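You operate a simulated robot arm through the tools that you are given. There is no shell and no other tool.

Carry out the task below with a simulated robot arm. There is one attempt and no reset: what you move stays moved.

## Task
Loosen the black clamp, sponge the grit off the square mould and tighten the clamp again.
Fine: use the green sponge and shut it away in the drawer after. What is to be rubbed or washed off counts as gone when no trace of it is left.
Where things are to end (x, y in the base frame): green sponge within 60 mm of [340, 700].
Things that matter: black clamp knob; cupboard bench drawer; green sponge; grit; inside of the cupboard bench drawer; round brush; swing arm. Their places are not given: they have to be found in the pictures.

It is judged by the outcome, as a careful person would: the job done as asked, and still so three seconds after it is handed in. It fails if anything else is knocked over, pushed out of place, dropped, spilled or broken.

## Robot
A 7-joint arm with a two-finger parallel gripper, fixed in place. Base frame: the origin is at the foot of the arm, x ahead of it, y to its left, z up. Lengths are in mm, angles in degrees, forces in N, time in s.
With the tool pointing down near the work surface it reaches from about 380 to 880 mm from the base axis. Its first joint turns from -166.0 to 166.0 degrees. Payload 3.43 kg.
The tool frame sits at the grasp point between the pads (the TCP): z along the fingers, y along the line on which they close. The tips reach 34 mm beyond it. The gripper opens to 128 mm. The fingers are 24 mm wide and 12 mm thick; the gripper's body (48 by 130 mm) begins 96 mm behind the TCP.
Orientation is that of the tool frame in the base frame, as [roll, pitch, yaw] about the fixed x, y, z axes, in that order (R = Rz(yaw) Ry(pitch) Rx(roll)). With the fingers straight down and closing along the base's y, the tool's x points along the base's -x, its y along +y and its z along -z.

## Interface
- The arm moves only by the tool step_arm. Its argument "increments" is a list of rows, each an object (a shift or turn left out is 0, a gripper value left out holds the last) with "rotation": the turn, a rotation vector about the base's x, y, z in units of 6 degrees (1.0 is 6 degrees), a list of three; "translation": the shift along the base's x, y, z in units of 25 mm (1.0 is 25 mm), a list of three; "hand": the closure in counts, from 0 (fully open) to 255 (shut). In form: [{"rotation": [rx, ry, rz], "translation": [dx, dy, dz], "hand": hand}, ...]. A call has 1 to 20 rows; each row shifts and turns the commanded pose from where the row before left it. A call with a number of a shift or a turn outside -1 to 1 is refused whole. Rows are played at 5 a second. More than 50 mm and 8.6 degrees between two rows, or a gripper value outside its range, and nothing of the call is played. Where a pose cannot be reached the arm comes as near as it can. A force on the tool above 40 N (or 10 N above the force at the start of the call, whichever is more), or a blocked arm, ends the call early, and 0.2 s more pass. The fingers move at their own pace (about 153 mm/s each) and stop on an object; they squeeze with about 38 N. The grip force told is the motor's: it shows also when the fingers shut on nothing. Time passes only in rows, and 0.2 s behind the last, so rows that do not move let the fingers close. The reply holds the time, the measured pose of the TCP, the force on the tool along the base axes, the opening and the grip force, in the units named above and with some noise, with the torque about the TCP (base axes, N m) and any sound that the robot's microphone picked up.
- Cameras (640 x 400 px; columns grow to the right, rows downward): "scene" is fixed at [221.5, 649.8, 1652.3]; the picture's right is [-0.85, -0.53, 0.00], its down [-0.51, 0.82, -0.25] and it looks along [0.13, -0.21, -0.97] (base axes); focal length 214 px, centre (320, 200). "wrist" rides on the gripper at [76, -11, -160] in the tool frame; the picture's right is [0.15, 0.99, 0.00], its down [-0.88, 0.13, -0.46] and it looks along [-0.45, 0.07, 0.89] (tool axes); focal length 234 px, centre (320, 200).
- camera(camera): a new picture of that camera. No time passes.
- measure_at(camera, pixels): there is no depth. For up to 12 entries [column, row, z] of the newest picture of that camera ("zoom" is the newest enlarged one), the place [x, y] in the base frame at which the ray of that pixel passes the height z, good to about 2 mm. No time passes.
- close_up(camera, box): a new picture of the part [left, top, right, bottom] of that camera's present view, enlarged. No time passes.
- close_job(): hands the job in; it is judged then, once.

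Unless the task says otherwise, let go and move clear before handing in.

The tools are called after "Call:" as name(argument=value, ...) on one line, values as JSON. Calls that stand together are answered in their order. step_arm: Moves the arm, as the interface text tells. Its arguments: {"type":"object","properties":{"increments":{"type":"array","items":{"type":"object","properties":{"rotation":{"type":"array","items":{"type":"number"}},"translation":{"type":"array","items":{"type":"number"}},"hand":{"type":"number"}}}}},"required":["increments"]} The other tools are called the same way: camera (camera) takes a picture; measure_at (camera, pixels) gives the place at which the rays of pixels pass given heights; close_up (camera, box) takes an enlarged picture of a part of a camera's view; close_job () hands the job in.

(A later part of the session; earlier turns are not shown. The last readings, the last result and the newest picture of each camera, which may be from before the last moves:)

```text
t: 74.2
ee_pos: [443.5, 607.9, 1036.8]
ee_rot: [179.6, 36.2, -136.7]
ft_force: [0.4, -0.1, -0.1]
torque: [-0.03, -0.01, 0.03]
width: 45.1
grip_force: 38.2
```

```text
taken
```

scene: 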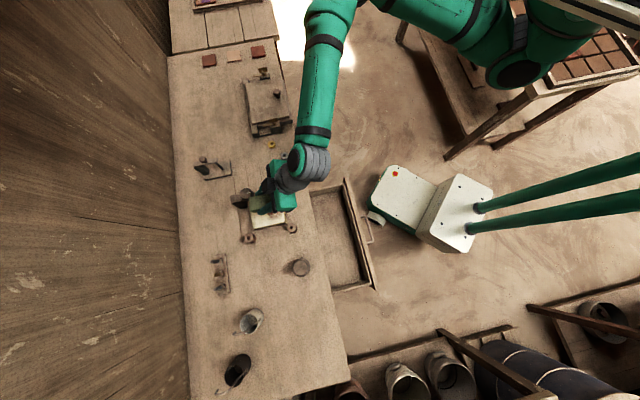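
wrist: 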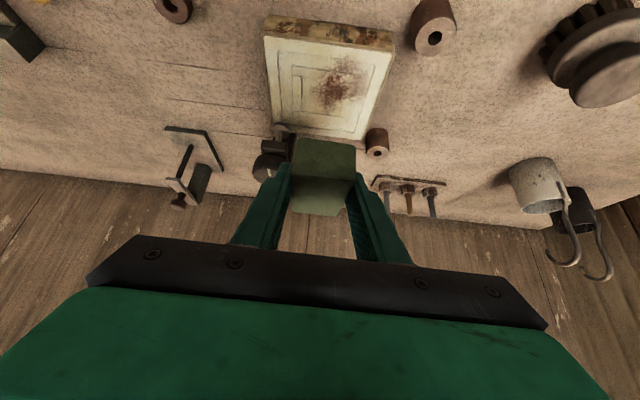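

The knob, at (268,165) in the wrist view, stays clear to the left of the sponge. I'll descend to about 955, then feel for the mould in small steps.

Call:
step_arm(increments=[{"translation": [0.06, 0.04, -0.85]}, {"translation": [0, 0, -0.85]}, {"translation": [0, 0, -0.85]}, {"translation": [0, 0, -0.6]}, {}])

Call:
camera(camera="wrist")

Call:
close_up(camera="scene", box=[230, 170, 326, 240])

```text
t: 75.4
ee_pos: [446.6, 609.6, 962.3]
ee_rot: [179.8, 36.3, -136.7]
ft_force: [0.0, 0.5, -0.3]
torque: [0.0, 0.02, -0.03]
width: 45.0
grip_force: 38.1
```

```text
taken
```

wrist: 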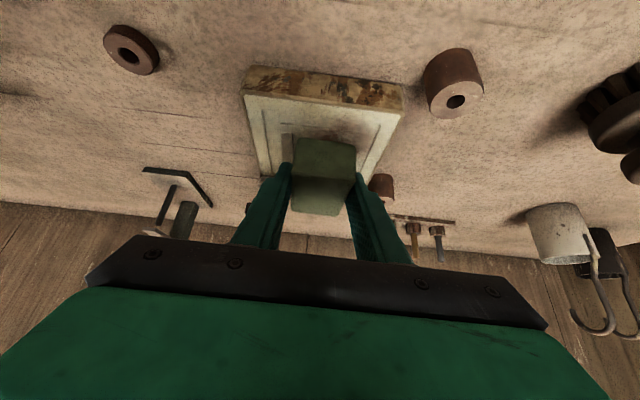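

```text
5.71 times, centred on (278, 205) of scene
```

zoom: 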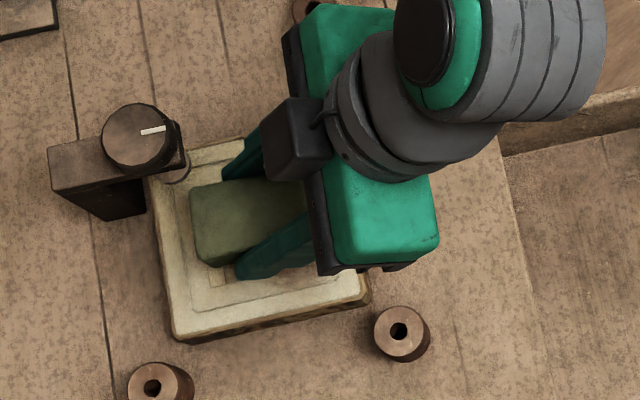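

The sponge is right over the grit. I'll go down slowly to find contact.

Call:
step_arm(increments=[{"translation": [0, 0, -0.3]}, {"translation": [0, 0, -0.3]}, {}])

Call:
step_arm(increments=[{"translation": [0, 0, -0.12]}, {}])

Call:
step_arm(increments=[{"translation": [0, 0, -0.12]}, {}])

```text
t: 76.2
ee_pos: [445.7, 608.6, 946.2]
ee_rot: [179.8, 36.2, -136.7]
ft_force: [-1.6, 0.1, -0.4]
torque: [-0.02, 0.0, 0.0]
width: 45.1
grip_force: 38.3
```

```text
t: 76.8
ee_pos: [444.0, 608.4, 944.9]
ee_rot: [179.7, 36.4, -136.7]
ft_force: [-3.3, -8.3, 19.3]
torque: [-0.55, -0.35, -0.29]
width: 44.8
grip_force: 38.3
```

```text
t: 77.2
ee_pos: [445.5, 610.6, 944.4]
ee_rot: [179.6, 36.5, -136.7]
ft_force: [-0.8, 0.1, 6.1]
torque: [-0.06, -0.08, 0.03]
width: 45.0
grip_force: 38.2
stopped in row 1: the force on the tool passed its limit at 45 N (the readings are from after the stop); the commanded pose is now the measured one
```

Contact is at z≈945 and the press is now about 6 N. I'll begin with a short, gentle stroke along the bench direction and check that the mould stays put.

Call:
step_arm(increments=[{"translation": [-0.22, 0.232, 0]}, {"translation": [-0.22, 0.232, 0]}, {"translation": [-0.22, 0.232, 0]}, {"translation": [0.22, -0.232, 0]}, {"translation": [0.22, -0.232, 0]}, {"translation": [0.22, -0.232, 0]}, {}])

Call:
camera(camera="wrist")

Call:
close_up(camera="scene", box=[230, 170, 326, 240])

```text
t: 78.8
ee_pos: [444.3, 610.3, 944.6]
ee_rot: [179.6, 36.4, -136.7]
ft_force: [-15.2, -1.0, 27.7]
torque: [-0.3, -0.19, -0.22]
width: 44.8
grip_force: 38.3
```

```text
taken
```

wrist: 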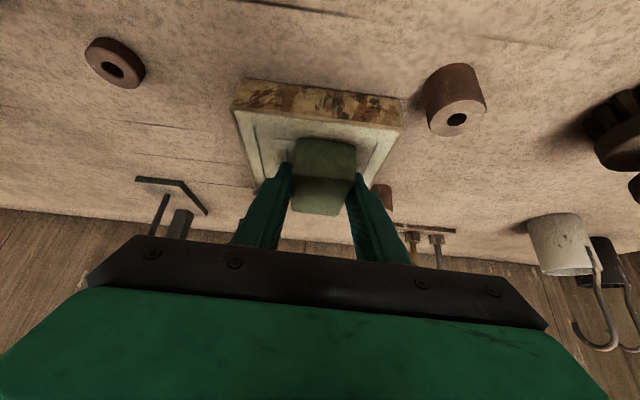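

```text
5.71 times, centred on (278, 205) of scene
```

zoom: 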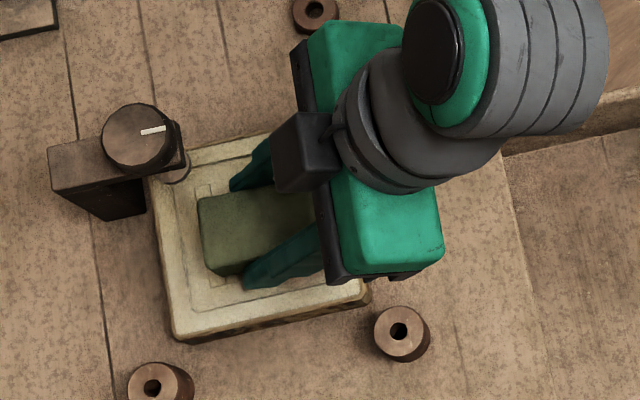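

The mould hasn't moved and the stroke works. I'll ease the pressure by about half a millimetre and run a raster covering the whole stained area.

Call:
step_arm(increments=[{"translation": [0, 0, 0.03]}, {"translation": [0.2, -0.212, 0]}, {"translation": [0.2, -0.212, 0]}, {"translation": [0.2, -0.212, 0]}, {"translation": [-0.29, -0.275, 0]}, {"translation": [-0.2, 0.212, 0]}, {"translation": [-0.2, 0.212, 0]}, {"translation": [-0.2, 0.212, 0]}, {"translation": [-0.2, 0.212, 0]}, {"translation": [-0.2, 0.212, 0]}, {"translation": [-0.2, 0.212, 0]}, {"translation": [0.29, 0.275, 0]}, {"translation": [0.29, 0.275, 0]}, {"translation": [0.2, -0.212, 0]}, {"translation": [0.2, -0.212, 0]}, {"translation": [0.2, -0.212, 0]}, {"translation": [0.2, -0.212, 0]}, {"translation": [0.2, -0.212, 0]}, {"translation": [0.2, -0.212, 0]}, {}])

Call:
close_up(camera="scene", box=[230, 170, 326, 240])

```text
t: 80.3
ee_pos: [449.9, 592.1, 943.9]
ee_rot: [-179.9, 36.4, -136.9]
ft_force: [0.0, -0.2, 4.3]
torque: [0.12, 0.07, 0.05]
width: 44.7
grip_force: 37.8
stopped in row 7: the force on the tool passed its limit at 68 N (the readings are from after the stop); the commanded pose is now the measured one
```

```text
5.71 times, centred on (278, 205) of scene
```

zoom: 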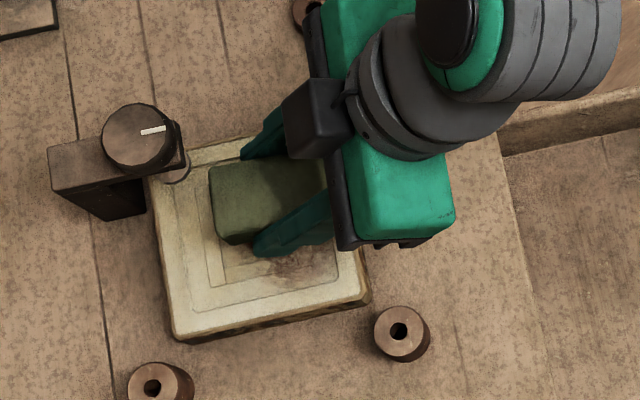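

A force spike of 68 N ended the call early, since the contact is stiff. I'll continue with a lighter press and slower strokes.

Call:
step_arm(increments=[{"translation": [0, 0, 0.03]}, {"translation": [-0.14, 0.145, 0]}, {"translation": [-0.14, 0.145, 0]}, {"translation": [-0.14, 0.145, 0]}, {"translation": [-0.14, 0.145, 0]}, {"translation": [-0.14, 0.145, 0]}, {"translation": [-0.14, 0.145, 0]}, {"translation": [-0.14, 0.145, 0]}, {"translation": [-0.14, 0.145, 0]}, {}])

Call:
close_up(camera="scene", box=[230, 170, 326, 240])

```text
t: 82.5
ee_pos: [422.4, 620.8, 944.7]
ee_rot: [180.0, 36.4, -137.0]
ft_force: [-1.5, 0.6, 1.3]
torque: [-0.13, -0.03, -0.08]
width: 44.9
grip_force: 37.6
```

```text
5.71 times, centred on (278, 205) of scene
```

zoom: 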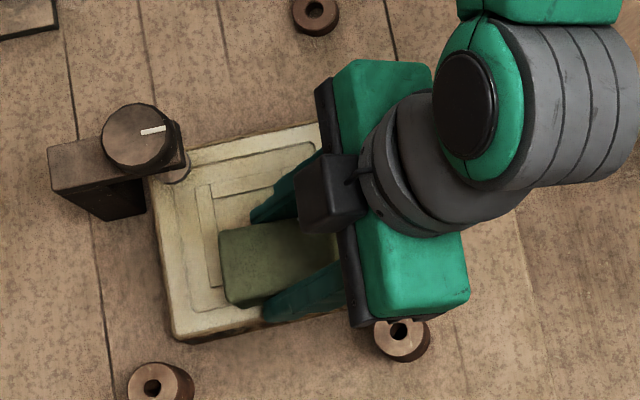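

That stroke ran cleanly, and the visible part of the mould looks cleaner. I'll shift +n 20 mm and sweep back, pressing slightly more.

Call:
step_arm(increments=[{"translation": [0.145, 0.138, -0.02]}, {"translation": [0.145, 0.138, 0]}, {"translation": [0.145, 0.138, 0]}, {"translation": [0.145, 0.138, 0]}, {"translation": [0.14, -0.145, 0]}, {"translation": [0.14, -0.145, 0]}, {"translation": [0.14, -0.145, 0]}, {"translation": [0.14, -0.145, 0]}, {"translation": [0.14, -0.145, 0]}, {"translation": [0.14, -0.145, 0]}, {"translation": [0.14, -0.145, 0]}, {"translation": [0.14, -0.145, 0]}, {}])

Call:
close_up(camera="scene", box=[230, 170, 326, 240])

```text
t: 85.3
ee_pos: [463.7, 605.7, 942.9]
ee_rot: [180.0, 36.4, -136.8]
ft_force: [-3.1, -1.2, 3.0]
torque: [0.04, 0.07, 0.06]
width: 45.0
grip_force: 38.6
```

```text
5.71 times, centred on (278, 205) of scene
```

zoom: 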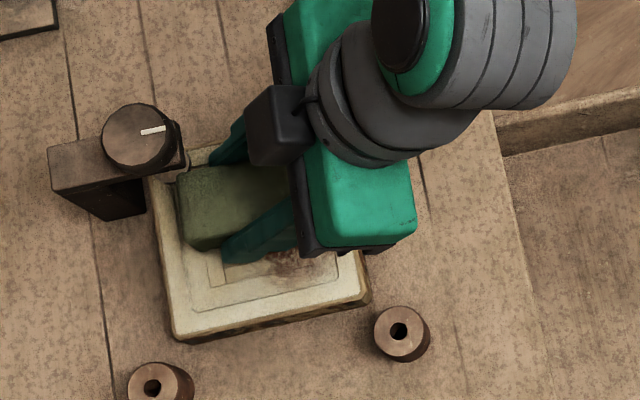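

Some grit still shows at zoom (300,270). I'll lift off to see what remains.

Call:
step_arm(increments=[{"translation": [0, 0, 0.8]}, {"translation": [-0.1, -0.1, 0.9]}, {"translation": [-0.2, -0.2, 0.9]}, {"translation": [-0.6, -0.6, 0.4]}, {"translation": [-0.6, -0.6, 0]}, {"translation": [-0.6, -0.6, 0]}, {}])

Call:
camera(camera="wrist")

Call:
close_up(camera="scene", box=[240, 182, 304, 238])

```text
t: 86.9
ee_pos: [412.3, 553.6, 1020.4]
ee_rot: [-179.8, 36.3, -136.9]
ft_force: [-0.1, 0.6, -1.0]
torque: [-0.03, 0.02, 0.03]
width: 44.7
grip_force: 38.2
```

```text
taken
```

wrist: 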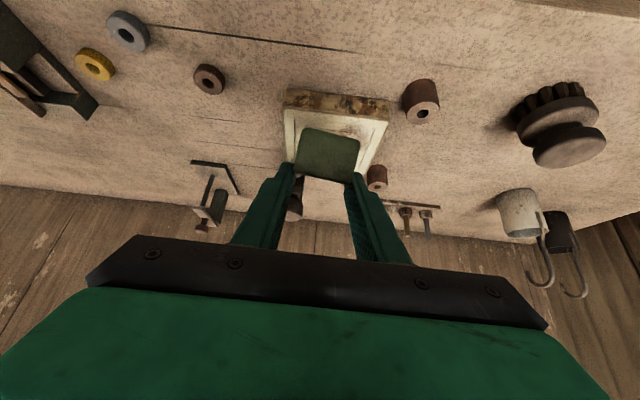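

```text
7.14 times, centred on (272, 210) of scene
```

zoom: 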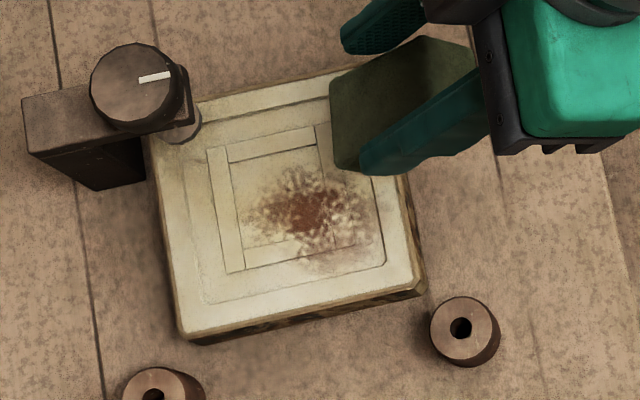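

The grit is largely still there. The wrist view also shows the sponge has pivoted in the grip, as only one face is visible, so only its edge was touching. I'll set it down on the clear bench near (379, 704), let it settle flat, and regrip it upright and deeper. After that I'll rub only along the closing direction.

Call:
step_arm(increments=[{"translation": [-0.3, 0.9, 0]}, {"translation": [-0.3, 0.9, 0]}, {"translation": [-0.25, 0.9, 0]}, {"translation": [-0.25, 0.9, 0]}, {"translation": [-0.25, 0.9, 0]}, {"translation": [-0.25, 0.9, 0]}, {"translation": [0, 0.4, 0]}, {}])

Call:
camera(camera="wrist")

Call:
close_up(camera="scene", box=[230, 200, 326, 270])

```text
t: 88.7
ee_pos: [373.6, 698.8, 1018.9]
ee_rot: [-180.0, 36.3, -136.9]
ft_force: [0.1, 0.2, -1.1]
torque: [-0.01, -0.02, 0.0]
width: 44.5
grip_force: 37.9
```

```text
taken
```

wrist: 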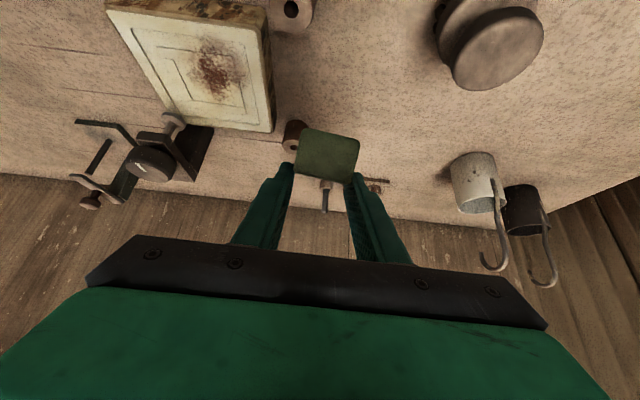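

```text
5.71 times, centred on (278, 235) of scene
```

zoom: 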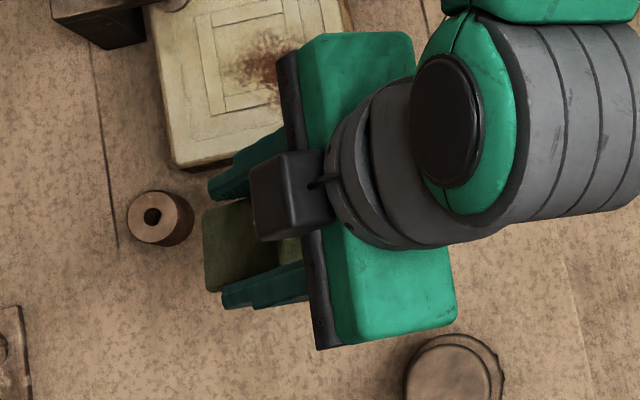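

The place below is clear: the ring at zoom (160,218) is about 80 mm away. I'll lower the sponge until it touches.

Call:
step_arm(increments=[{"translation": [0, 0, -0.9]}, {"translation": [0, 0, -0.9]}, {"translation": [0, 0, -0.9]}, {"translation": [0, 0, -0.7]}, {}])

Call:
step_arm(increments=[{"translation": [0, 0, -0.15]}, {"translation": [0, 0, -0.15]}, {}])

Call:
camera(camera="wrist")

```text
t: 89.6
ee_pos: [371.8, 702.7, 954.1]
ee_rot: [179.8, 36.9, -136.9]
ft_force: [-2.1, -2.1, 11.7]
torque: [-0.23, -0.21, -0.07]
width: 44.7
grip_force: 38.4
stopped in row 4: the force on the tool passed its limit at 48 N (the readings are from after the stop); the commanded pose is now the measured one
```

```text
t: 90.1
ee_pos: [371.6, 703.9, 955.3]
ee_rot: [179.8, 37.3, -136.9]
ft_force: [-1.7, -2.5, 9.7]
torque: [-0.24, -0.2, -0.06]
width: 44.6
grip_force: 38.4
stopped in row 2: the force on the tool passed its limit at 44 N (the readings are from after the stop); the commanded pose is now the measured one
```

```text
taken
```

wrist: 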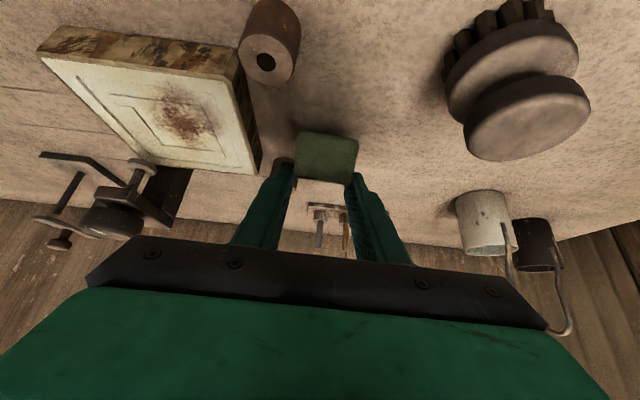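

Contact came early at TCP z≈954, so the sponge has swung and now hangs from the fingertips. It is resting on the bench here, so I'll open gently, rise and look at how it lies.

Call:
step_arm(increments=[{"hand": 150}, {"hand": 120}, {}, {"translation": [-0.2, -0.2, 0.6]}, {"translation": [-0.2, -0.2, 0.8]}, {"translation": [-0.2, -0.2, 0.8]}, {"hand": 60}])

Call:
camera(camera="wrist")

Call:
camera(camera="scene")

```text
t: 91.7
ee_pos: [355.2, 688.8, 1008.1]
ee_rot: [179.8, 37.2, -136.9]
ft_force: [-0.3, -0.5, -0.4]
torque: [0.02, 0.01, -0.02]
width: 97.6
grip_force: 0.0
```

```text
taken
```

wrist: 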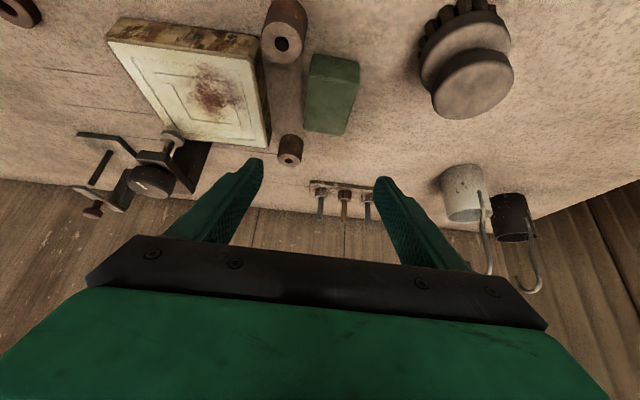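

```text
taken
```

scene: 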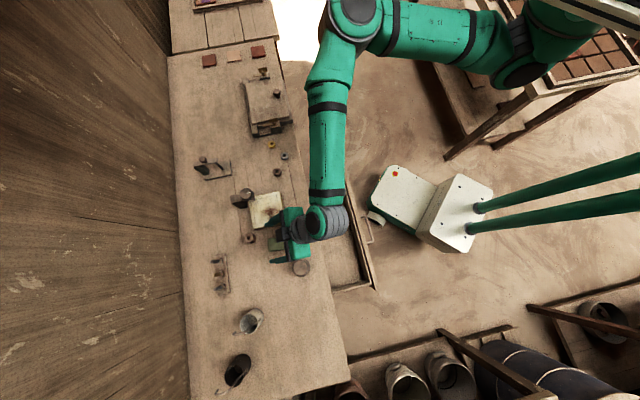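

The sponge lies flat on the bench at (332,95) in the wrist view, clear of everything. I'll straighten the hand to vertical and measure it.

Call:
step_arm(increments=[{"rotation": [-0.688, 0.725, 0], "translation": [0, 0, 0.5]}, {"rotation": [-0.688, 0.725, 0], "translation": [0, 0, 0.5]}, {"rotation": [-0.688, 0.725, 0], "translation": [0, 0, 0.5]}, {"rotation": [-0.688, 0.725, 0]}, {"rotation": [-0.688, 0.725, 0]}, {"rotation": [-0.688, 0.725, 0]}, {"rotation": [-0.14, 0.145, 0], "hand": 0}, {}])

Call:
camera(camera="wrist")

Call:
close_up(camera="wrist", box=[280, 60, 410, 165])

Call:
close_up(camera="scene", box=[230, 210, 326, 280])

```text
t: 93.5
ee_pos: [355.2, 689.0, 1046.2]
ee_rot: [-179.8, -0.1, -136.8]
ft_force: [-0.7, -0.4, 0.0]
torque: [0.01, 0.02, 0.03]
width: 128.3
grip_force: 0.1
```

```text
taken
```

wrist: 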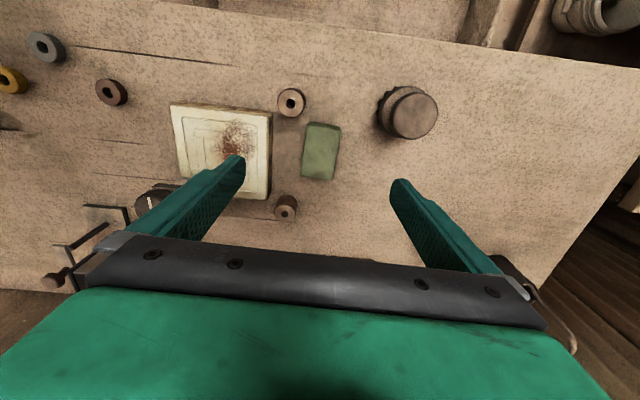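

```text
3.81 times, centred on (345, 112) of wrist
```

zoom: 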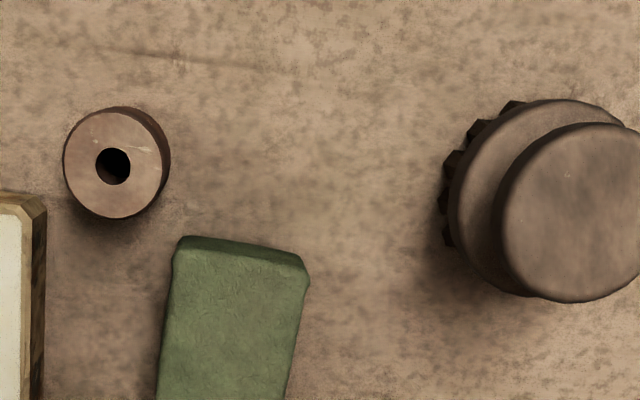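

```text
5.71 times, centred on (278, 245) of scene
```

zoom: 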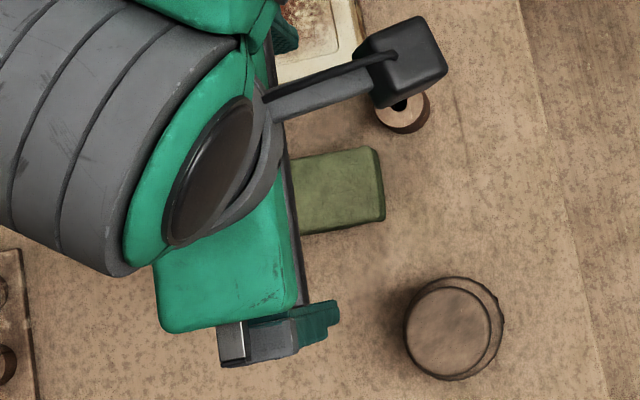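

Call:
measure_at(camera="wrist", pixels=[[307.5, 126, 890], [341, 130.5, 890], [333, 180.5, 890], [302, 177, 890], [321, 153, 880], [321, 153, 890], [321, 153, 900], [291, 102, 880], [285, 207, 880], [407, 113, 920]])

Call:
measure_at(camera="zoom", pixels=[[373, 150, 890], [383, 215, 890], [373, 150, 900], [383, 215, 900], [373, 150, 880], [383, 215, 880]])

```text
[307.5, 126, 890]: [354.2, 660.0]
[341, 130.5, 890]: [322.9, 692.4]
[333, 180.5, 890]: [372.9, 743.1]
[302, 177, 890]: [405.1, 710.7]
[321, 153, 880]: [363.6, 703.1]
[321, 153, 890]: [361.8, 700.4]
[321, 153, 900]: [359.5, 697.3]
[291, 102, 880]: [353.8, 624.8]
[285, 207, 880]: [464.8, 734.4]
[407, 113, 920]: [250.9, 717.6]
```

```text
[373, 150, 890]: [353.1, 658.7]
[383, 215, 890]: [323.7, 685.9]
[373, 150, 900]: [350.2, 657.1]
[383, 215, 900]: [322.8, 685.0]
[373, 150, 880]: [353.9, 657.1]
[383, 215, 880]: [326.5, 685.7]
```

The sponge lies at centre (364, 701.5), about 45 × 70 mm and 28 mm high, long side at 45°. The first grip only held its top few millimetres. I'll open to just 75 mm to stay clear of the mould edge, descend upright and grip it low.

Call:
step_arm(increments=[{"translation": [0.35, 0.5, 0], "hand": 105, "rotation": [0, 0, 0.35]}, {"translation": [0, 0, -0.9]}, {"translation": [0, 0, -0.9]}, {"translation": [0, 0, -0.9]}, {"translation": [0, 0, -0.9]}, {"translation": [0, 0, -0.9]}, {}])

Call:
camera(camera="wrist")

```text
t: 95.1
ee_pos: [365.7, 699.6, 934.3]
ee_rot: [-179.9, 0.0, -134.9]
ft_force: [0.4, -0.3, 0.0]
torque: [0.01, -0.03, -0.03]
width: 75.6
grip_force: 0.0
```

```text
taken
```

wrist: 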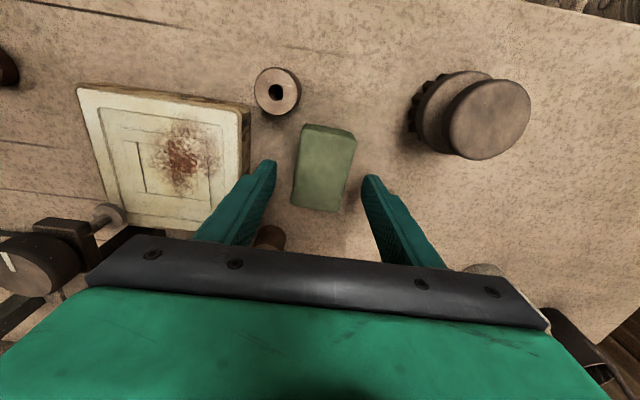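

The sponge, at (323,175), is aligned between the fingers, and the left fingertip clears the mould. I'll descend 28 mm and close.

Call:
step_arm(increments=[{"translation": [0, 0, -0.6]}, {"translation": [0, 0, -0.36]}, {"translation": [0, 0, -0.16]}, {}])

Call:
step_arm(increments=[{"hand": 130}, {"hand": 150}, {"hand": 170}, {"hand": 255}, {"hand": 255}, {}])

Call:
camera(camera="wrist")

```text
t: 95.8
ee_pos: [365.7, 701.3, 913.3]
ee_rot: [180.0, 0.2, -134.8]
ft_force: [-1.0, -0.1, 9.8]
torque: [-0.34, -0.16, -0.03]
width: 74.8
grip_force: 0.2
stopped in row 3: the force on the tool passed its limit at 48 N (the readings are from after the stop); the commanded pose is now the measured one
```

```text
t: 97.2
ee_pos: [365.5, 700.9, 913.3]
ee_rot: [-180.0, 0.3, -134.8]
ft_force: [4.3, -0.7, 22.1]
torque: [-0.26, -0.03, -0.01]
width: 45.2
grip_force: 38.4
```

```text
taken
```

wrist: 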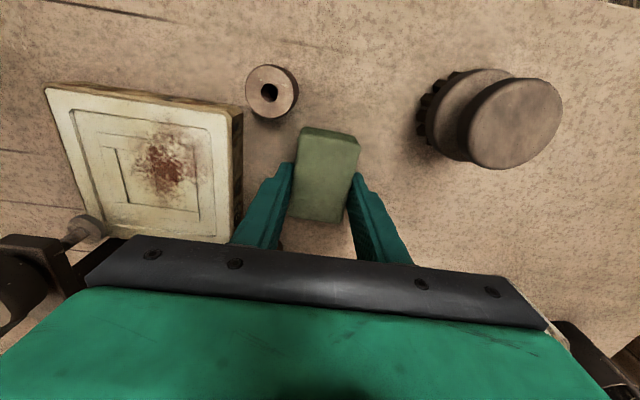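

Contact at TCP z≈913 means the fingertips are on the bench, so the bench top is really z≈879. The first time, the finger corner must have been rubbing instead of the sponge. I'll open, rise 10 mm so the sponge sticks out below the tips, and regrip.

Call:
step_arm(increments=[{"hand": 110}, {"hand": 110}, {"translation": [0, 0, 0.42]}, {"hand": 150}, {"hand": 170}, {"hand": 255}, {"hand": 255}, {}, {"translation": [0, 0, 0.8]}, {"translation": [0, 0, 0.8]}, {}])

Call:
camera(camera="wrist")

```text
t: 97.5
ee_pos: [370.8, 697.0, 914.7]
ee_rot: [-179.5, 0.1, -135.1]
ft_force: [4.4, -6.8, 10.5]
torque: [0.09, 0.22, 0.1]
width: 68.6
grip_force: 0.0
stopped in row 1: the force on the tool passed its limit at 44 N (the readings are from after the stop); the commanded pose is now the measured one
```

```text
taken
```

wrist: 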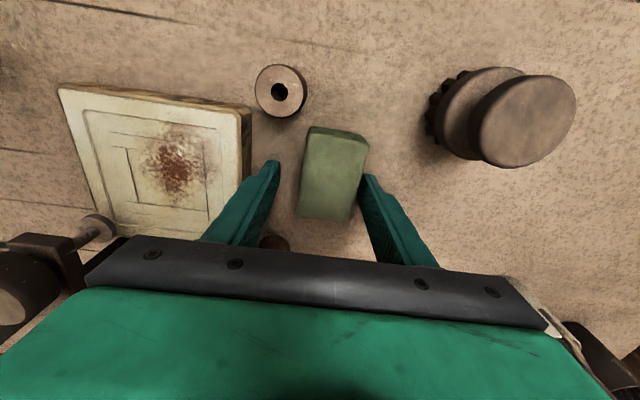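

The opening spike only nudged the hand by about 6 mm. I'll rise clear of the bench, re-centre and regrip.

Call:
step_arm(increments=[{"translation": [0, 0, 0.34]}, {"translation": [-0.14, 0.16, 0]}, {"hand": 140}, {"hand": 160}, {"hand": 180}, {"hand": 255}, {"hand": 255}, {}])

Call:
step_arm(increments=[{"translation": [0, 0, 0.8]}, {"translation": [0, 0, 0.8]}, {"translation": [0, 0, 0.8]}, {}])

Call:
camera(camera="wrist")

```text
t: 99.3
ee_pos: [367.2, 701.4, 922.2]
ee_rot: [-179.6, 0.1, -135.0]
ft_force: [1.7, -0.8, 1.0]
torque: [-0.02, 0.09, -0.01]
width: 44.8
grip_force: 38.8
```

```text
t: 100.3
ee_pos: [366.4, 702.3, 982.1]
ee_rot: [-179.5, 0.0, -135.1]
ft_force: [-0.1, -0.3, -0.3]
torque: [0.0, 0.01, -0.01]
width: 44.7
grip_force: 38.4
```

```text
taken
```

wrist: 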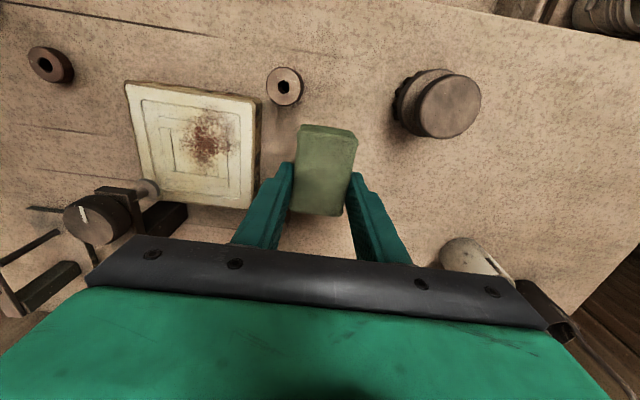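

The sponge is now held with about 9 mm projecting below the tips, centred about 9 mm nearer the robot than the hand axis. I'll carry it over the grit and check alignment.

Call:
step_arm(increments=[{"translation": [0.717, -0.646, 0.2]}, {"translation": [0.717, -0.646, 0]}, {"translation": [0.717, -0.646, 0]}, {"translation": [0.717, -0.646, 0]}, {"translation": [0.717, -0.646, 0]}, {}])

Call:
camera(camera="wrist")

Call:
close_up(camera="scene", box=[230, 170, 326, 240])

```text
t: 101.7
ee_pos: [456.0, 619.7, 986.4]
ee_rot: [-179.5, 0.0, -135.1]
ft_force: [0.0, -0.6, -0.8]
torque: [0.02, 0.02, 0.01]
width: 44.3
grip_force: 38.1
```

```text
taken
```

wrist: 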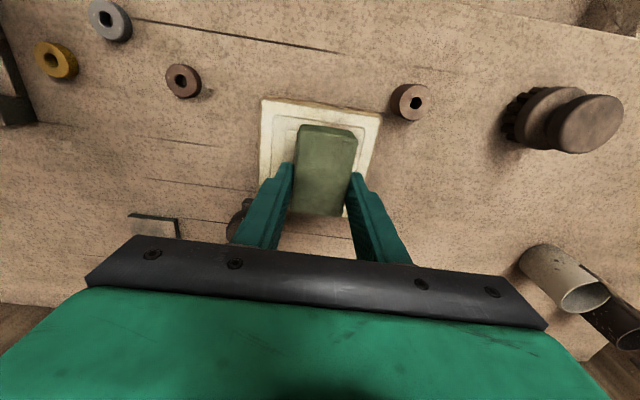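

```text
5.71 times, centred on (278, 205) of scene
```

zoom: 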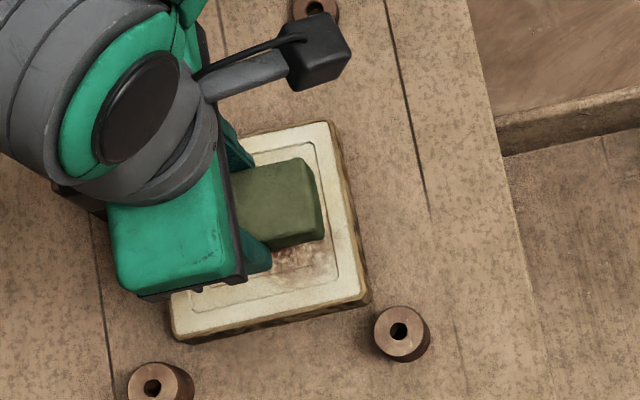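

The sponge is over the mould. I'll descend to find contact gently.

Call:
step_arm(increments=[{"translation": [0, 0, -0.6]}, {"translation": [0, 0, -0.4]}, {}])

Call:
step_arm(increments=[{"translation": [0, 0, -0.1]}, {"translation": [0, 0, -0.1]}, {}])

Call:
step_arm(increments=[{"translation": [0, 0, -0.08]}, {}])

```text
t: 102.5
ee_pos: [456.3, 621.2, 961.8]
ee_rot: [-179.5, 0.1, -135.0]
ft_force: [0.3, 0.7, -1.4]
torque: [-0.03, 0.0, -0.01]
width: 44.5
grip_force: 38.5
```

```text
t: 103.3
ee_pos: [457.4, 621.0, 957.1]
ee_rot: [-179.5, 0.1, -134.9]
ft_force: [-0.3, 0.0, -0.6]
torque: [-0.01, 0.0, -0.03]
width: 44.3
grip_force: 38.2
```

```text
t: 103.9
ee_pos: [456.2, 620.7, 954.8]
ee_rot: [-179.4, -0.1, -135.0]
ft_force: [0.3, 0.3, -0.2]
torque: [-0.02, 0.04, -0.02]
width: 44.5
grip_force: 37.5
```

No contact yet at 954.8. I'll continue down in 2 mm steps.

Call:
step_arm(increments=[{"translation": [0, 0, -0.08]}, {}])

Call:
step_arm(increments=[{"translation": [0, 0, -0.08]}, {}])

Call:
step_arm(increments=[{"translation": [0, 0, -0.06]}, {}])

```text
t: 104.5
ee_pos: [457.0, 621.3, 952.6]
ee_rot: [-179.5, 0.0, -135.0]
ft_force: [0.1, -0.2, -0.5]
torque: [-0.01, 0.02, 0.0]
width: 44.4
grip_force: 37.7
```

```text
t: 105.1
ee_pos: [456.2, 621.3, 951.3]
ee_rot: [-179.6, 0.0, -134.9]
ft_force: [-0.3, 0.2, 4.3]
torque: [0.02, 0.16, 0.04]
width: 44.6
grip_force: 38.0
```

```text
t: 105.7
ee_pos: [457.8, 619.6, 951.8]
ee_rot: [-179.5, 0.0, -135.1]
ft_force: [4.6, -4.1, 20.9]
torque: [-0.19, 0.41, 0.05]
width: 44.7
grip_force: 37.2
```

Contact is at z≈951 and the force rises smoothly to 21 N. I'll ease to about 12 N and stroke along the closing direction.

Call:
step_arm(increments=[{"translation": [0, 0, 0.03]}, {"translation": [0.14, -0.145, 0]}, {"translation": [0.14, -0.145, 0]}, {"translation": [0.14, -0.145, 0]}, {"translation": [-0.14, 0.145, 0]}, {"translation": [-0.14, 0.145, 0]}, {"translation": [-0.14, 0.145, 0]}, {"translation": [-0.14, 0.145, 0]}, {"translation": [-0.14, 0.145, 0]}, {"translation": [-0.14, 0.145, 0]}, {"translation": [-0.14, 0.145, 0]}, {}])

Call:
close_up(camera="scene", box=[230, 170, 326, 240])

Call:
camera(camera="wrist")

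```text
t: 107.2
ee_pos: [462.1, 614.2, 952.0]
ee_rot: [-179.1, -0.2, -135.3]
ft_force: [-1.2, -2.9, 9.5]
torque: [0.18, 0.06, 0.02]
width: 44.3
grip_force: 37.8
stopped in row 7: the force on the tool passed its limit at 42 N (the readings are from after the stop); the commanded pose is now the measured one
```

```text
5.71 times, centred on (278, 205) of scene
```

zoom: 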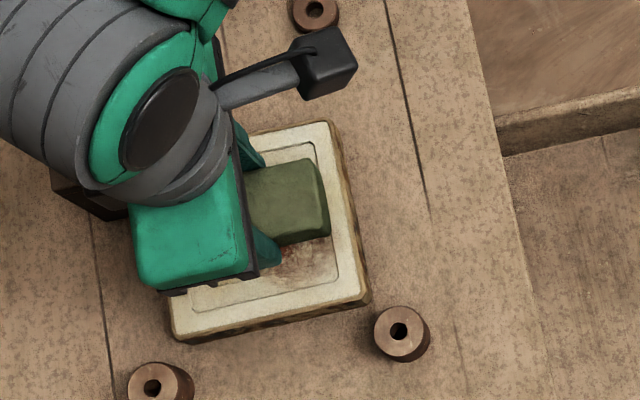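

```text
taken
```

wrist: 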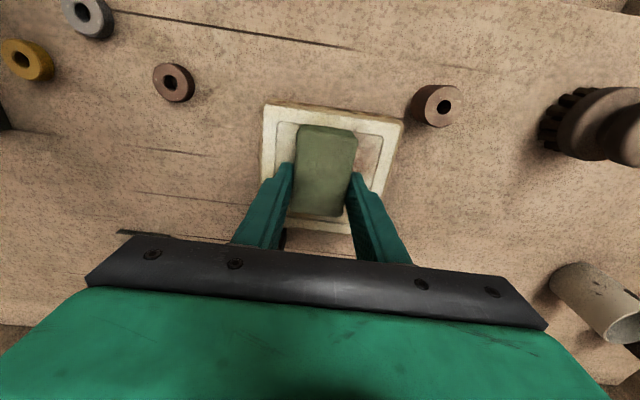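

Friction on the reversal pushed the force to 42 N. I'll lighten the press by about 0.6 mm and stroke +u in one direction, then check.

Call:
step_arm(increments=[{"translation": [0, 0, 0.025]}, {"translation": [-0.11, 0.116, 0]}, {"translation": [-0.11, 0.116, 0]}, {"translation": [-0.11, 0.116, 0]}, {"translation": [-0.11, 0.116, 0]}, {"translation": [-0.11, 0.116, 0]}, {"translation": [-0.11, 0.116, 0]}, {"translation": [-0.11, 0.116, 0]}, {"translation": [-0.11, 0.116, 0]}, {}])

Call:
close_up(camera="scene", box=[230, 170, 326, 240])

```text
t: 109.4
ee_pos: [438.9, 636.2, 950.6]
ee_rot: [-179.0, -0.3, -135.2]
ft_force: [4.4, -5.5, 12.3]
torque: [0.14, -0.1, -0.02]
width: 44.7
grip_force: 37.7
```

```text
5.71 times, centred on (278, 205) of scene
```

zoom: 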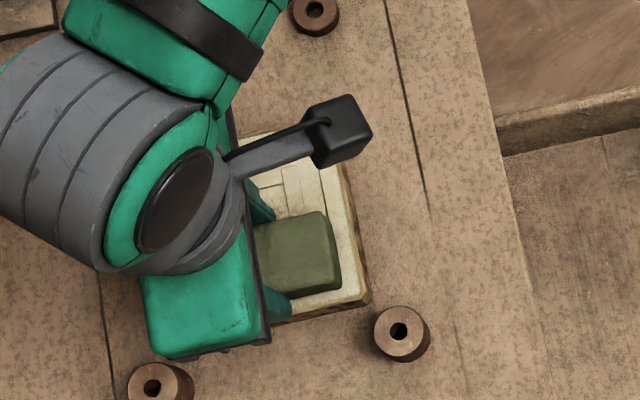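

That stroke went well at 12 N, and the uncovered area at zoom (280,190) looks clean. I'll stroke back, then forward again.

Call:
step_arm(increments=[{"translation": [0.11, -0.116, 0.01]}, {"translation": [0.11, -0.116, 0]}, {"translation": [0.11, -0.116, 0]}, {"translation": [0.11, -0.116, 0]}, {"translation": [0.11, -0.116, 0]}, {"translation": [0.11, -0.116, 0]}, {"translation": [0.11, -0.116, 0]}, {"translation": [0.11, -0.116, 0]}, {"translation": [0.11, -0.116, 0]}, {"translation": [0.11, -0.116, 0]}, {}])

Call:
close_up(camera="scene", box=[230, 170, 326, 240])

```text
t: 111.8
ee_pos: [466.6, 607.3, 949.9]
ee_rot: [-179.2, -0.3, -135.2]
ft_force: [-9.4, 3.9, 13.2]
torque: [0.48, 0.6, 0.16]
width: 44.7
grip_force: 37.9
```

```text
5.71 times, centred on (278, 205) of scene
```

zoom: 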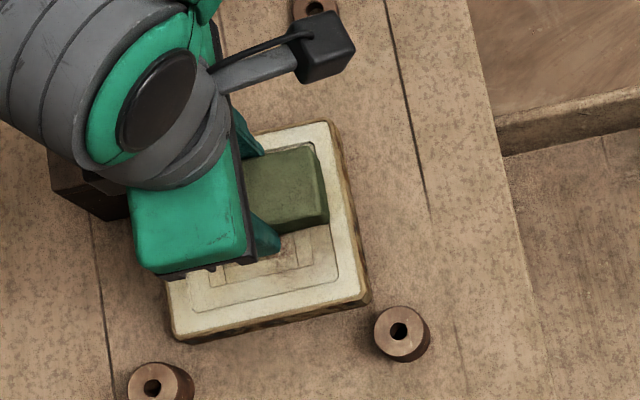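

The visible part is now clean and the mould hasn't moved. I'll make one more full stroke forward, then lift and inspect.

Call:
step_arm(increments=[{"translation": [-0.11, 0.116, 0.01]}, {"translation": [-0.11, 0.116, 0]}, {"translation": [-0.11, 0.116, 0]}, {"translation": [-0.11, 0.116, 0]}, {"translation": [-0.11, 0.116, 0]}, {"translation": [-0.11, 0.116, 0]}, {"translation": [-0.11, 0.116, 0]}, {"translation": [-0.11, 0.116, 0]}, {"translation": [-0.11, 0.116, 0]}, {"translation": [-0.11, 0.116, 0]}, {}])

Call:
step_arm(increments=[{"translation": [0, 0, 0.8]}, {"translation": [0, 0, 0.9]}, {"translation": [-0.9, 0.5, 0]}, {"translation": [-0.9, 0.6, 0]}, {"translation": [-0.9, 0.9, 0]}, {"translation": [-0.7, 0.9, 0]}, {}])

Call:
camera(camera="wrist")

Call:
close_up(camera="scene", box=[240, 182, 304, 238])

```text
t: 114.2
ee_pos: [440.9, 637.0, 950.2]
ee_rot: [-179.2, -0.1, -135.3]
ft_force: [5.8, -3.1, 11.8]
torque: [0.02, -0.06, -0.02]
width: 44.8
grip_force: 38.0
```

```text
t: 115.8
ee_pos: [354.3, 709.2, 994.8]
ee_rot: [-179.0, -0.1, -135.3]
ft_force: [-0.1, -0.8, 0.1]
torque: [-0.01, -0.01, 0.0]
width: 44.5
grip_force: 37.7
```

```text
taken
```

wrist: 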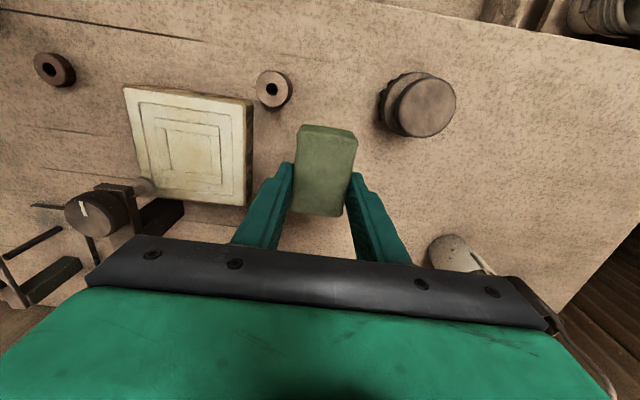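

```text
7.14 times, centred on (272, 210) of scene
```

zoom: 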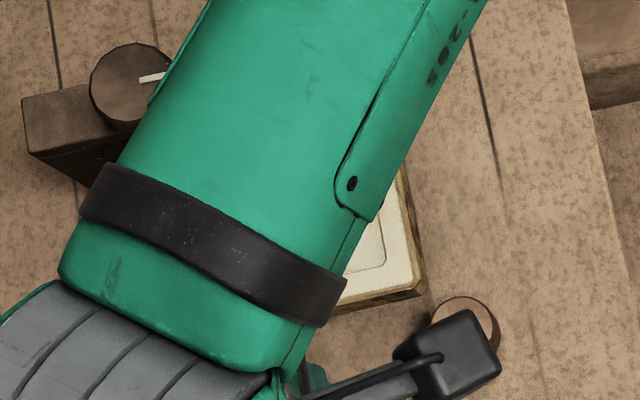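

The wrist view shows the mould clean. I'll zoom in to look for any remaining trace.

Call:
close_up(camera="wrist", box=[110, 70, 270, 220])

Call:
close_up(camera="wrist", box=[150, 85, 250, 205])

```text
2.67 times, centred on (190, 145) of wrist
```

zoom: 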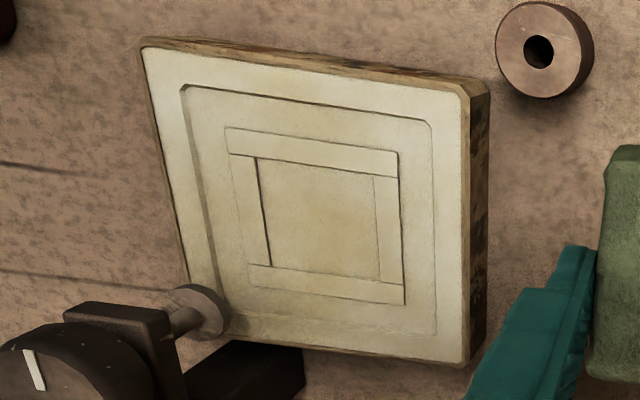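

```text
3.33 times, centred on (200, 145) of wrist
```

zoom: 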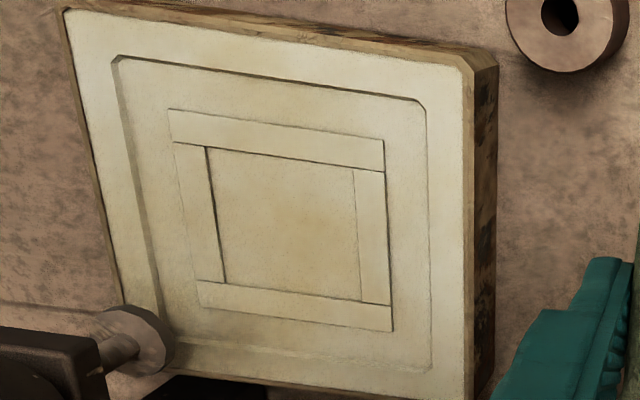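

It looks clean except for a very faint warm tint in the centre, zoom (290,240), which may be the base colour. To be safe I'll go back for two more strokes and compare.

Call:
step_arm(increments=[{"translation": [0.85, -0.725, 0]}, {"translation": [0.85, -0.725, 0]}, {"translation": [0.85, -0.725, 0]}, {"translation": [0.85, -0.725, 0]}, {"translation": [0, 0, -0.9]}, {"translation": [0, 0, -0.7]}, {}])

Call:
step_arm(increments=[{"translation": [0, 0, -0.12]}, {}])

```text
t: 117.4
ee_pos: [440.5, 637.2, 953.0]
ee_rot: [-179.1, -0.3, -135.2]
ft_force: [-0.9, 0.6, -0.8]
torque: [0.0, 0.0, 0.0]
width: 44.9
grip_force: 38.1
```

```text
t: 118.0
ee_pos: [438.9, 638.3, 951.2]
ee_rot: [-179.2, -0.2, -135.2]
ft_force: [0.5, -0.6, 1.7]
torque: [0.03, -0.07, -0.05]
width: 44.7
grip_force: 38.1
```

Call:
step_arm(increments=[{"translation": [0, 0, -0.04]}, {"translation": [0.11, -0.116, 0]}, {"translation": [0.11, -0.116, 0]}, {"translation": [0.11, -0.116, 0]}, {"translation": [0.11, -0.116, 0]}, {"translation": [0.11, -0.116, 0]}, {"translation": [0.11, -0.116, 0]}, {"translation": [0.11, -0.116, 0]}, {"translation": [0.11, -0.116, 0]}, {"translation": [0.11, -0.116, 0]}, {"translation": [0.11, -0.116, 0]}, {}])

Call:
step_arm(increments=[{"translation": [-0.11, 0.116, 0.01]}, {"translation": [-0.11, 0.116, 0]}, {"translation": [-0.11, 0.116, 0]}, {"translation": [-0.11, 0.116, 0]}, {"translation": [-0.11, 0.116, 0]}, {"translation": [-0.11, 0.116, 0]}, {"translation": [-0.11, 0.116, 0]}, {"translation": [-0.11, 0.116, 0]}, {"translation": [-0.11, 0.116, 0]}, {"translation": [-0.11, 0.116, 0]}, {}])

Call:
step_arm(increments=[{"translation": [0, 0, 0.8]}, {"translation": [0, 0, 0.9]}, {"translation": [-0.9, 0.5, 0]}, {"translation": [-0.9, 0.6, 0]}, {"translation": [-0.9, 0.9, 0]}, {"translation": [-0.7, 0.9, 0]}, {}])

Call:
close_up(camera="wrist", box=[150, 85, 250, 205])

```text
t: 120.6
ee_pos: [465.6, 607.7, 950.3]
ee_rot: [-179.1, -0.2, -135.2]
ft_force: [-12.2, 8.7, 24.8]
torque: [0.71, 0.74, 0.02]
width: 44.8
grip_force: 38.0
```

```text
t: 121.2
ee_pos: [467.0, 609.2, 951.1]
ee_rot: [-178.6, -0.3, -135.6]
ft_force: [0.2, -3.3, 9.4]
torque: [0.12, 0.1, 0.1]
width: 44.5
grip_force: 37.9
stopped in row 3: the force on the tool passed its limit at 42 N (the readings are from after the stop); the commanded pose is now the measured one
```

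```text
t: 122.8
ee_pos: [379.4, 682.6, 989.7]
ee_rot: [-178.6, -0.3, -135.6]
ft_force: [-0.9, 0.2, 0.0]
torque: [-0.02, -0.01, 0.01]
width: 44.3
grip_force: 38.2
```

```text
3.33 times, centred on (200, 145) of wrist
```

zoom: 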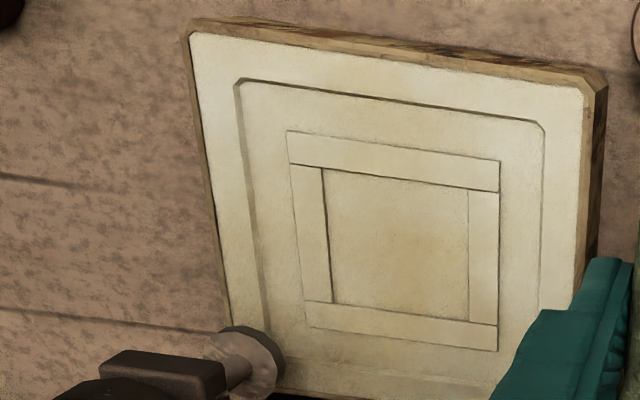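

The faint tint is unchanged in the same spot, so it belongs to the mould's surface and the grit is gone. Next I'll carry the sponge over the open drawer, aiming at about (211, 575).

Call:
step_arm(increments=[{"translation": [-0.84, -0.54, 0.3]}, {"translation": [-0.84, -0.54, 0]}, {"translation": [-0.84, -0.54, 0]}, {"translation": [-0.84, -0.54, 0]}, {"translation": [-0.84, -0.54, 0]}, {"translation": [-0.84, -0.54, 0]}, {"translation": [-0.84, -0.54, 0]}, {"translation": [-0.84, -0.54, 0]}, {}])

Call:
camera(camera="wrist")

Call:
camera(camera="scene")

Call:
close_up(camera="scene", box=[240, 182, 304, 238])

```text
t: 124.8
ee_pos: [212.6, 575.2, 998.4]
ee_rot: [-178.5, -0.4, -135.6]
ft_force: [-0.1, 0.7, -0.5]
torque: [-0.02, -0.01, -0.01]
width: 44.7
grip_force: 37.2
```

```text
taken
```

wrist: 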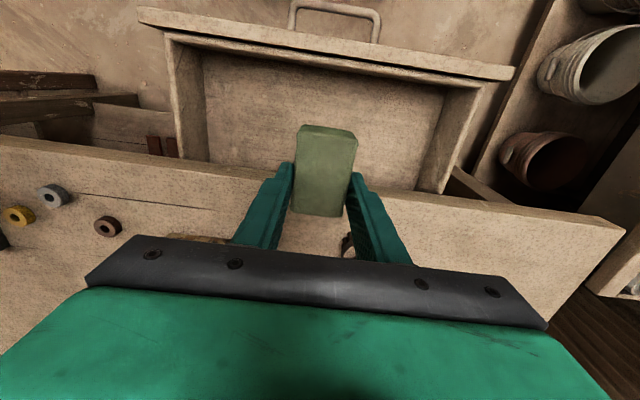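

```text
taken
```

scene: 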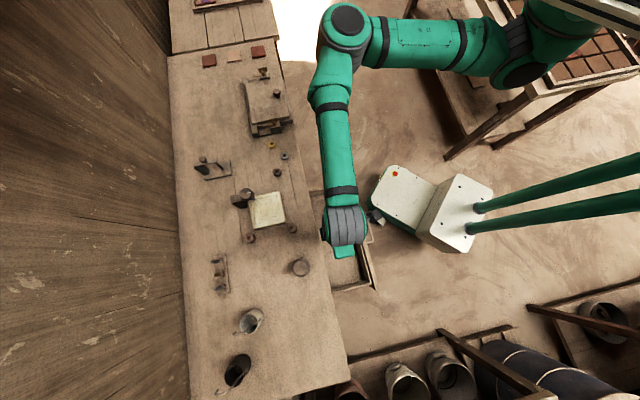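

```text
7.14 times, centred on (272, 210) of scene
```

zoom: 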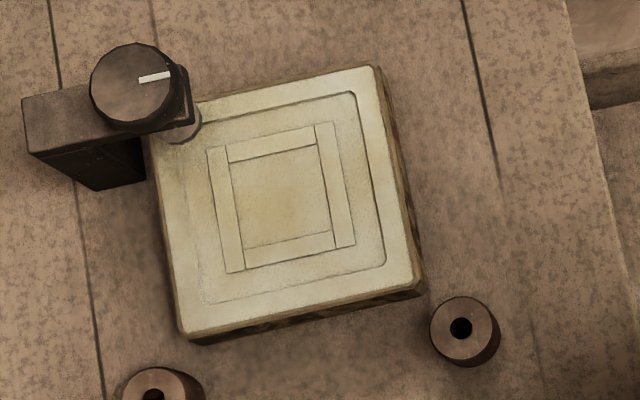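

The mould is clean and has not moved. The drawer is open beneath the hand. I'll measure the bench edge and the drawer's inside to choose the lowering point.

Call:
measure_at(camera="wrist", pixels=[[300, 175, 879], [380, 187, 879], [330, 60, 840], [330, 72, 840], [330, 85, 770], [190, 130, 770], [440, 150, 770], [330, 132, 770], [330, 132, 790]])

```text
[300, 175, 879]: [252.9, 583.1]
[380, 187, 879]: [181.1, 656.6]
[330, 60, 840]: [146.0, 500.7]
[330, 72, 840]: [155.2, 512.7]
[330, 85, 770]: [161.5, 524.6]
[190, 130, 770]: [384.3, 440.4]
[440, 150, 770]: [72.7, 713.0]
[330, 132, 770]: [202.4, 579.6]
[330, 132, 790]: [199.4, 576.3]
```

The drawer opening runs from n≈465 to the bench edge at 584, so I'll shift 13 mm outward to centre the 70 mm sponge, then lower in stages.

Call:
step_arm(increments=[{"translation": [-0.38, -0.36, -0.5]}, {"translation": [0, 0, -1]}, {"translation": [0, 0, -1]}, {"translation": [0, 0, -1]}, {"translation": [0, 0, -1]}, {"translation": [0, 0, -1]}, {}])

Call:
camera(camera="wrist")

Call:
close_up(camera="scene", box=[280, 170, 408, 300])

```text
t: 126.4
ee_pos: [203.0, 566.3, 862.9]
ee_rot: [-178.7, -0.4, -135.6]
ft_force: [-1.4, 0.4, 0.1]
torque: [0.02, 0.02, -0.02]
width: 44.6
grip_force: 38.0
```

```text
taken
```

wrist: 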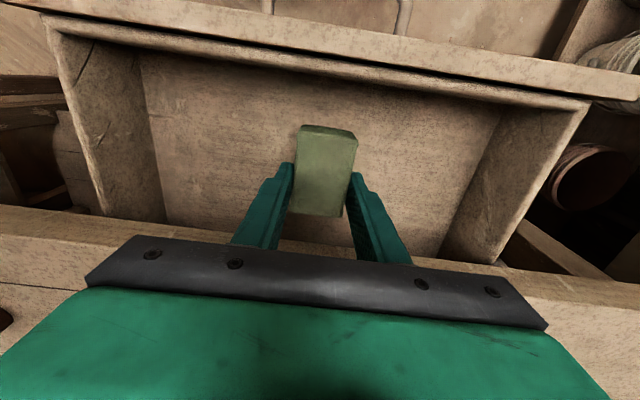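

```text
3.08 times, centred on (344, 235) of scene
```

zoom: 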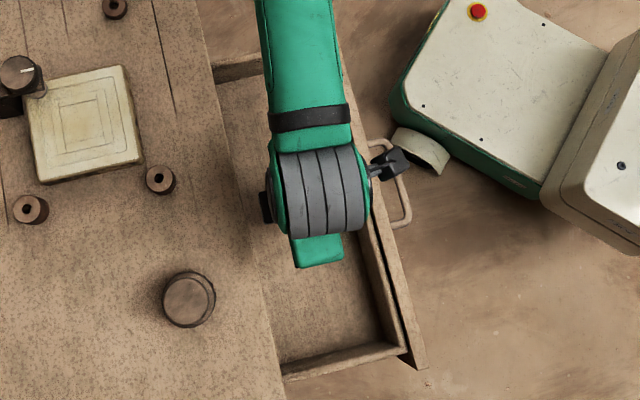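

The sponge is inside the drawer outline with clearance all round. I'll keep lowering slowly until it touches the drawer floor.

Call:
step_arm(increments=[{"translation": [0, 0, -0.4]}, {"translation": [0, 0, -0.4]}, {"translation": [0, 0, -0.3]}, {"translation": [0, 0, -0.2]}, {"translation": [0, 0, -0.2]}, {"translation": [0, 0, -0.2]}, {}])

Call:
camera(camera="wrist")

```text
t: 128.0
ee_pos: [201.8, 565.2, 818.9]
ee_rot: [-178.6, -0.3, -135.5]
ft_force: [0.1, -0.5, -0.6]
torque: [-0.02, 0.0, 0.01]
width: 44.6
grip_force: 37.9
```

```text
taken
```

wrist: 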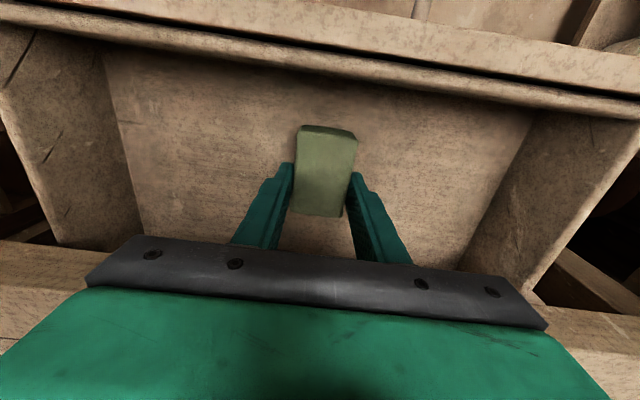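

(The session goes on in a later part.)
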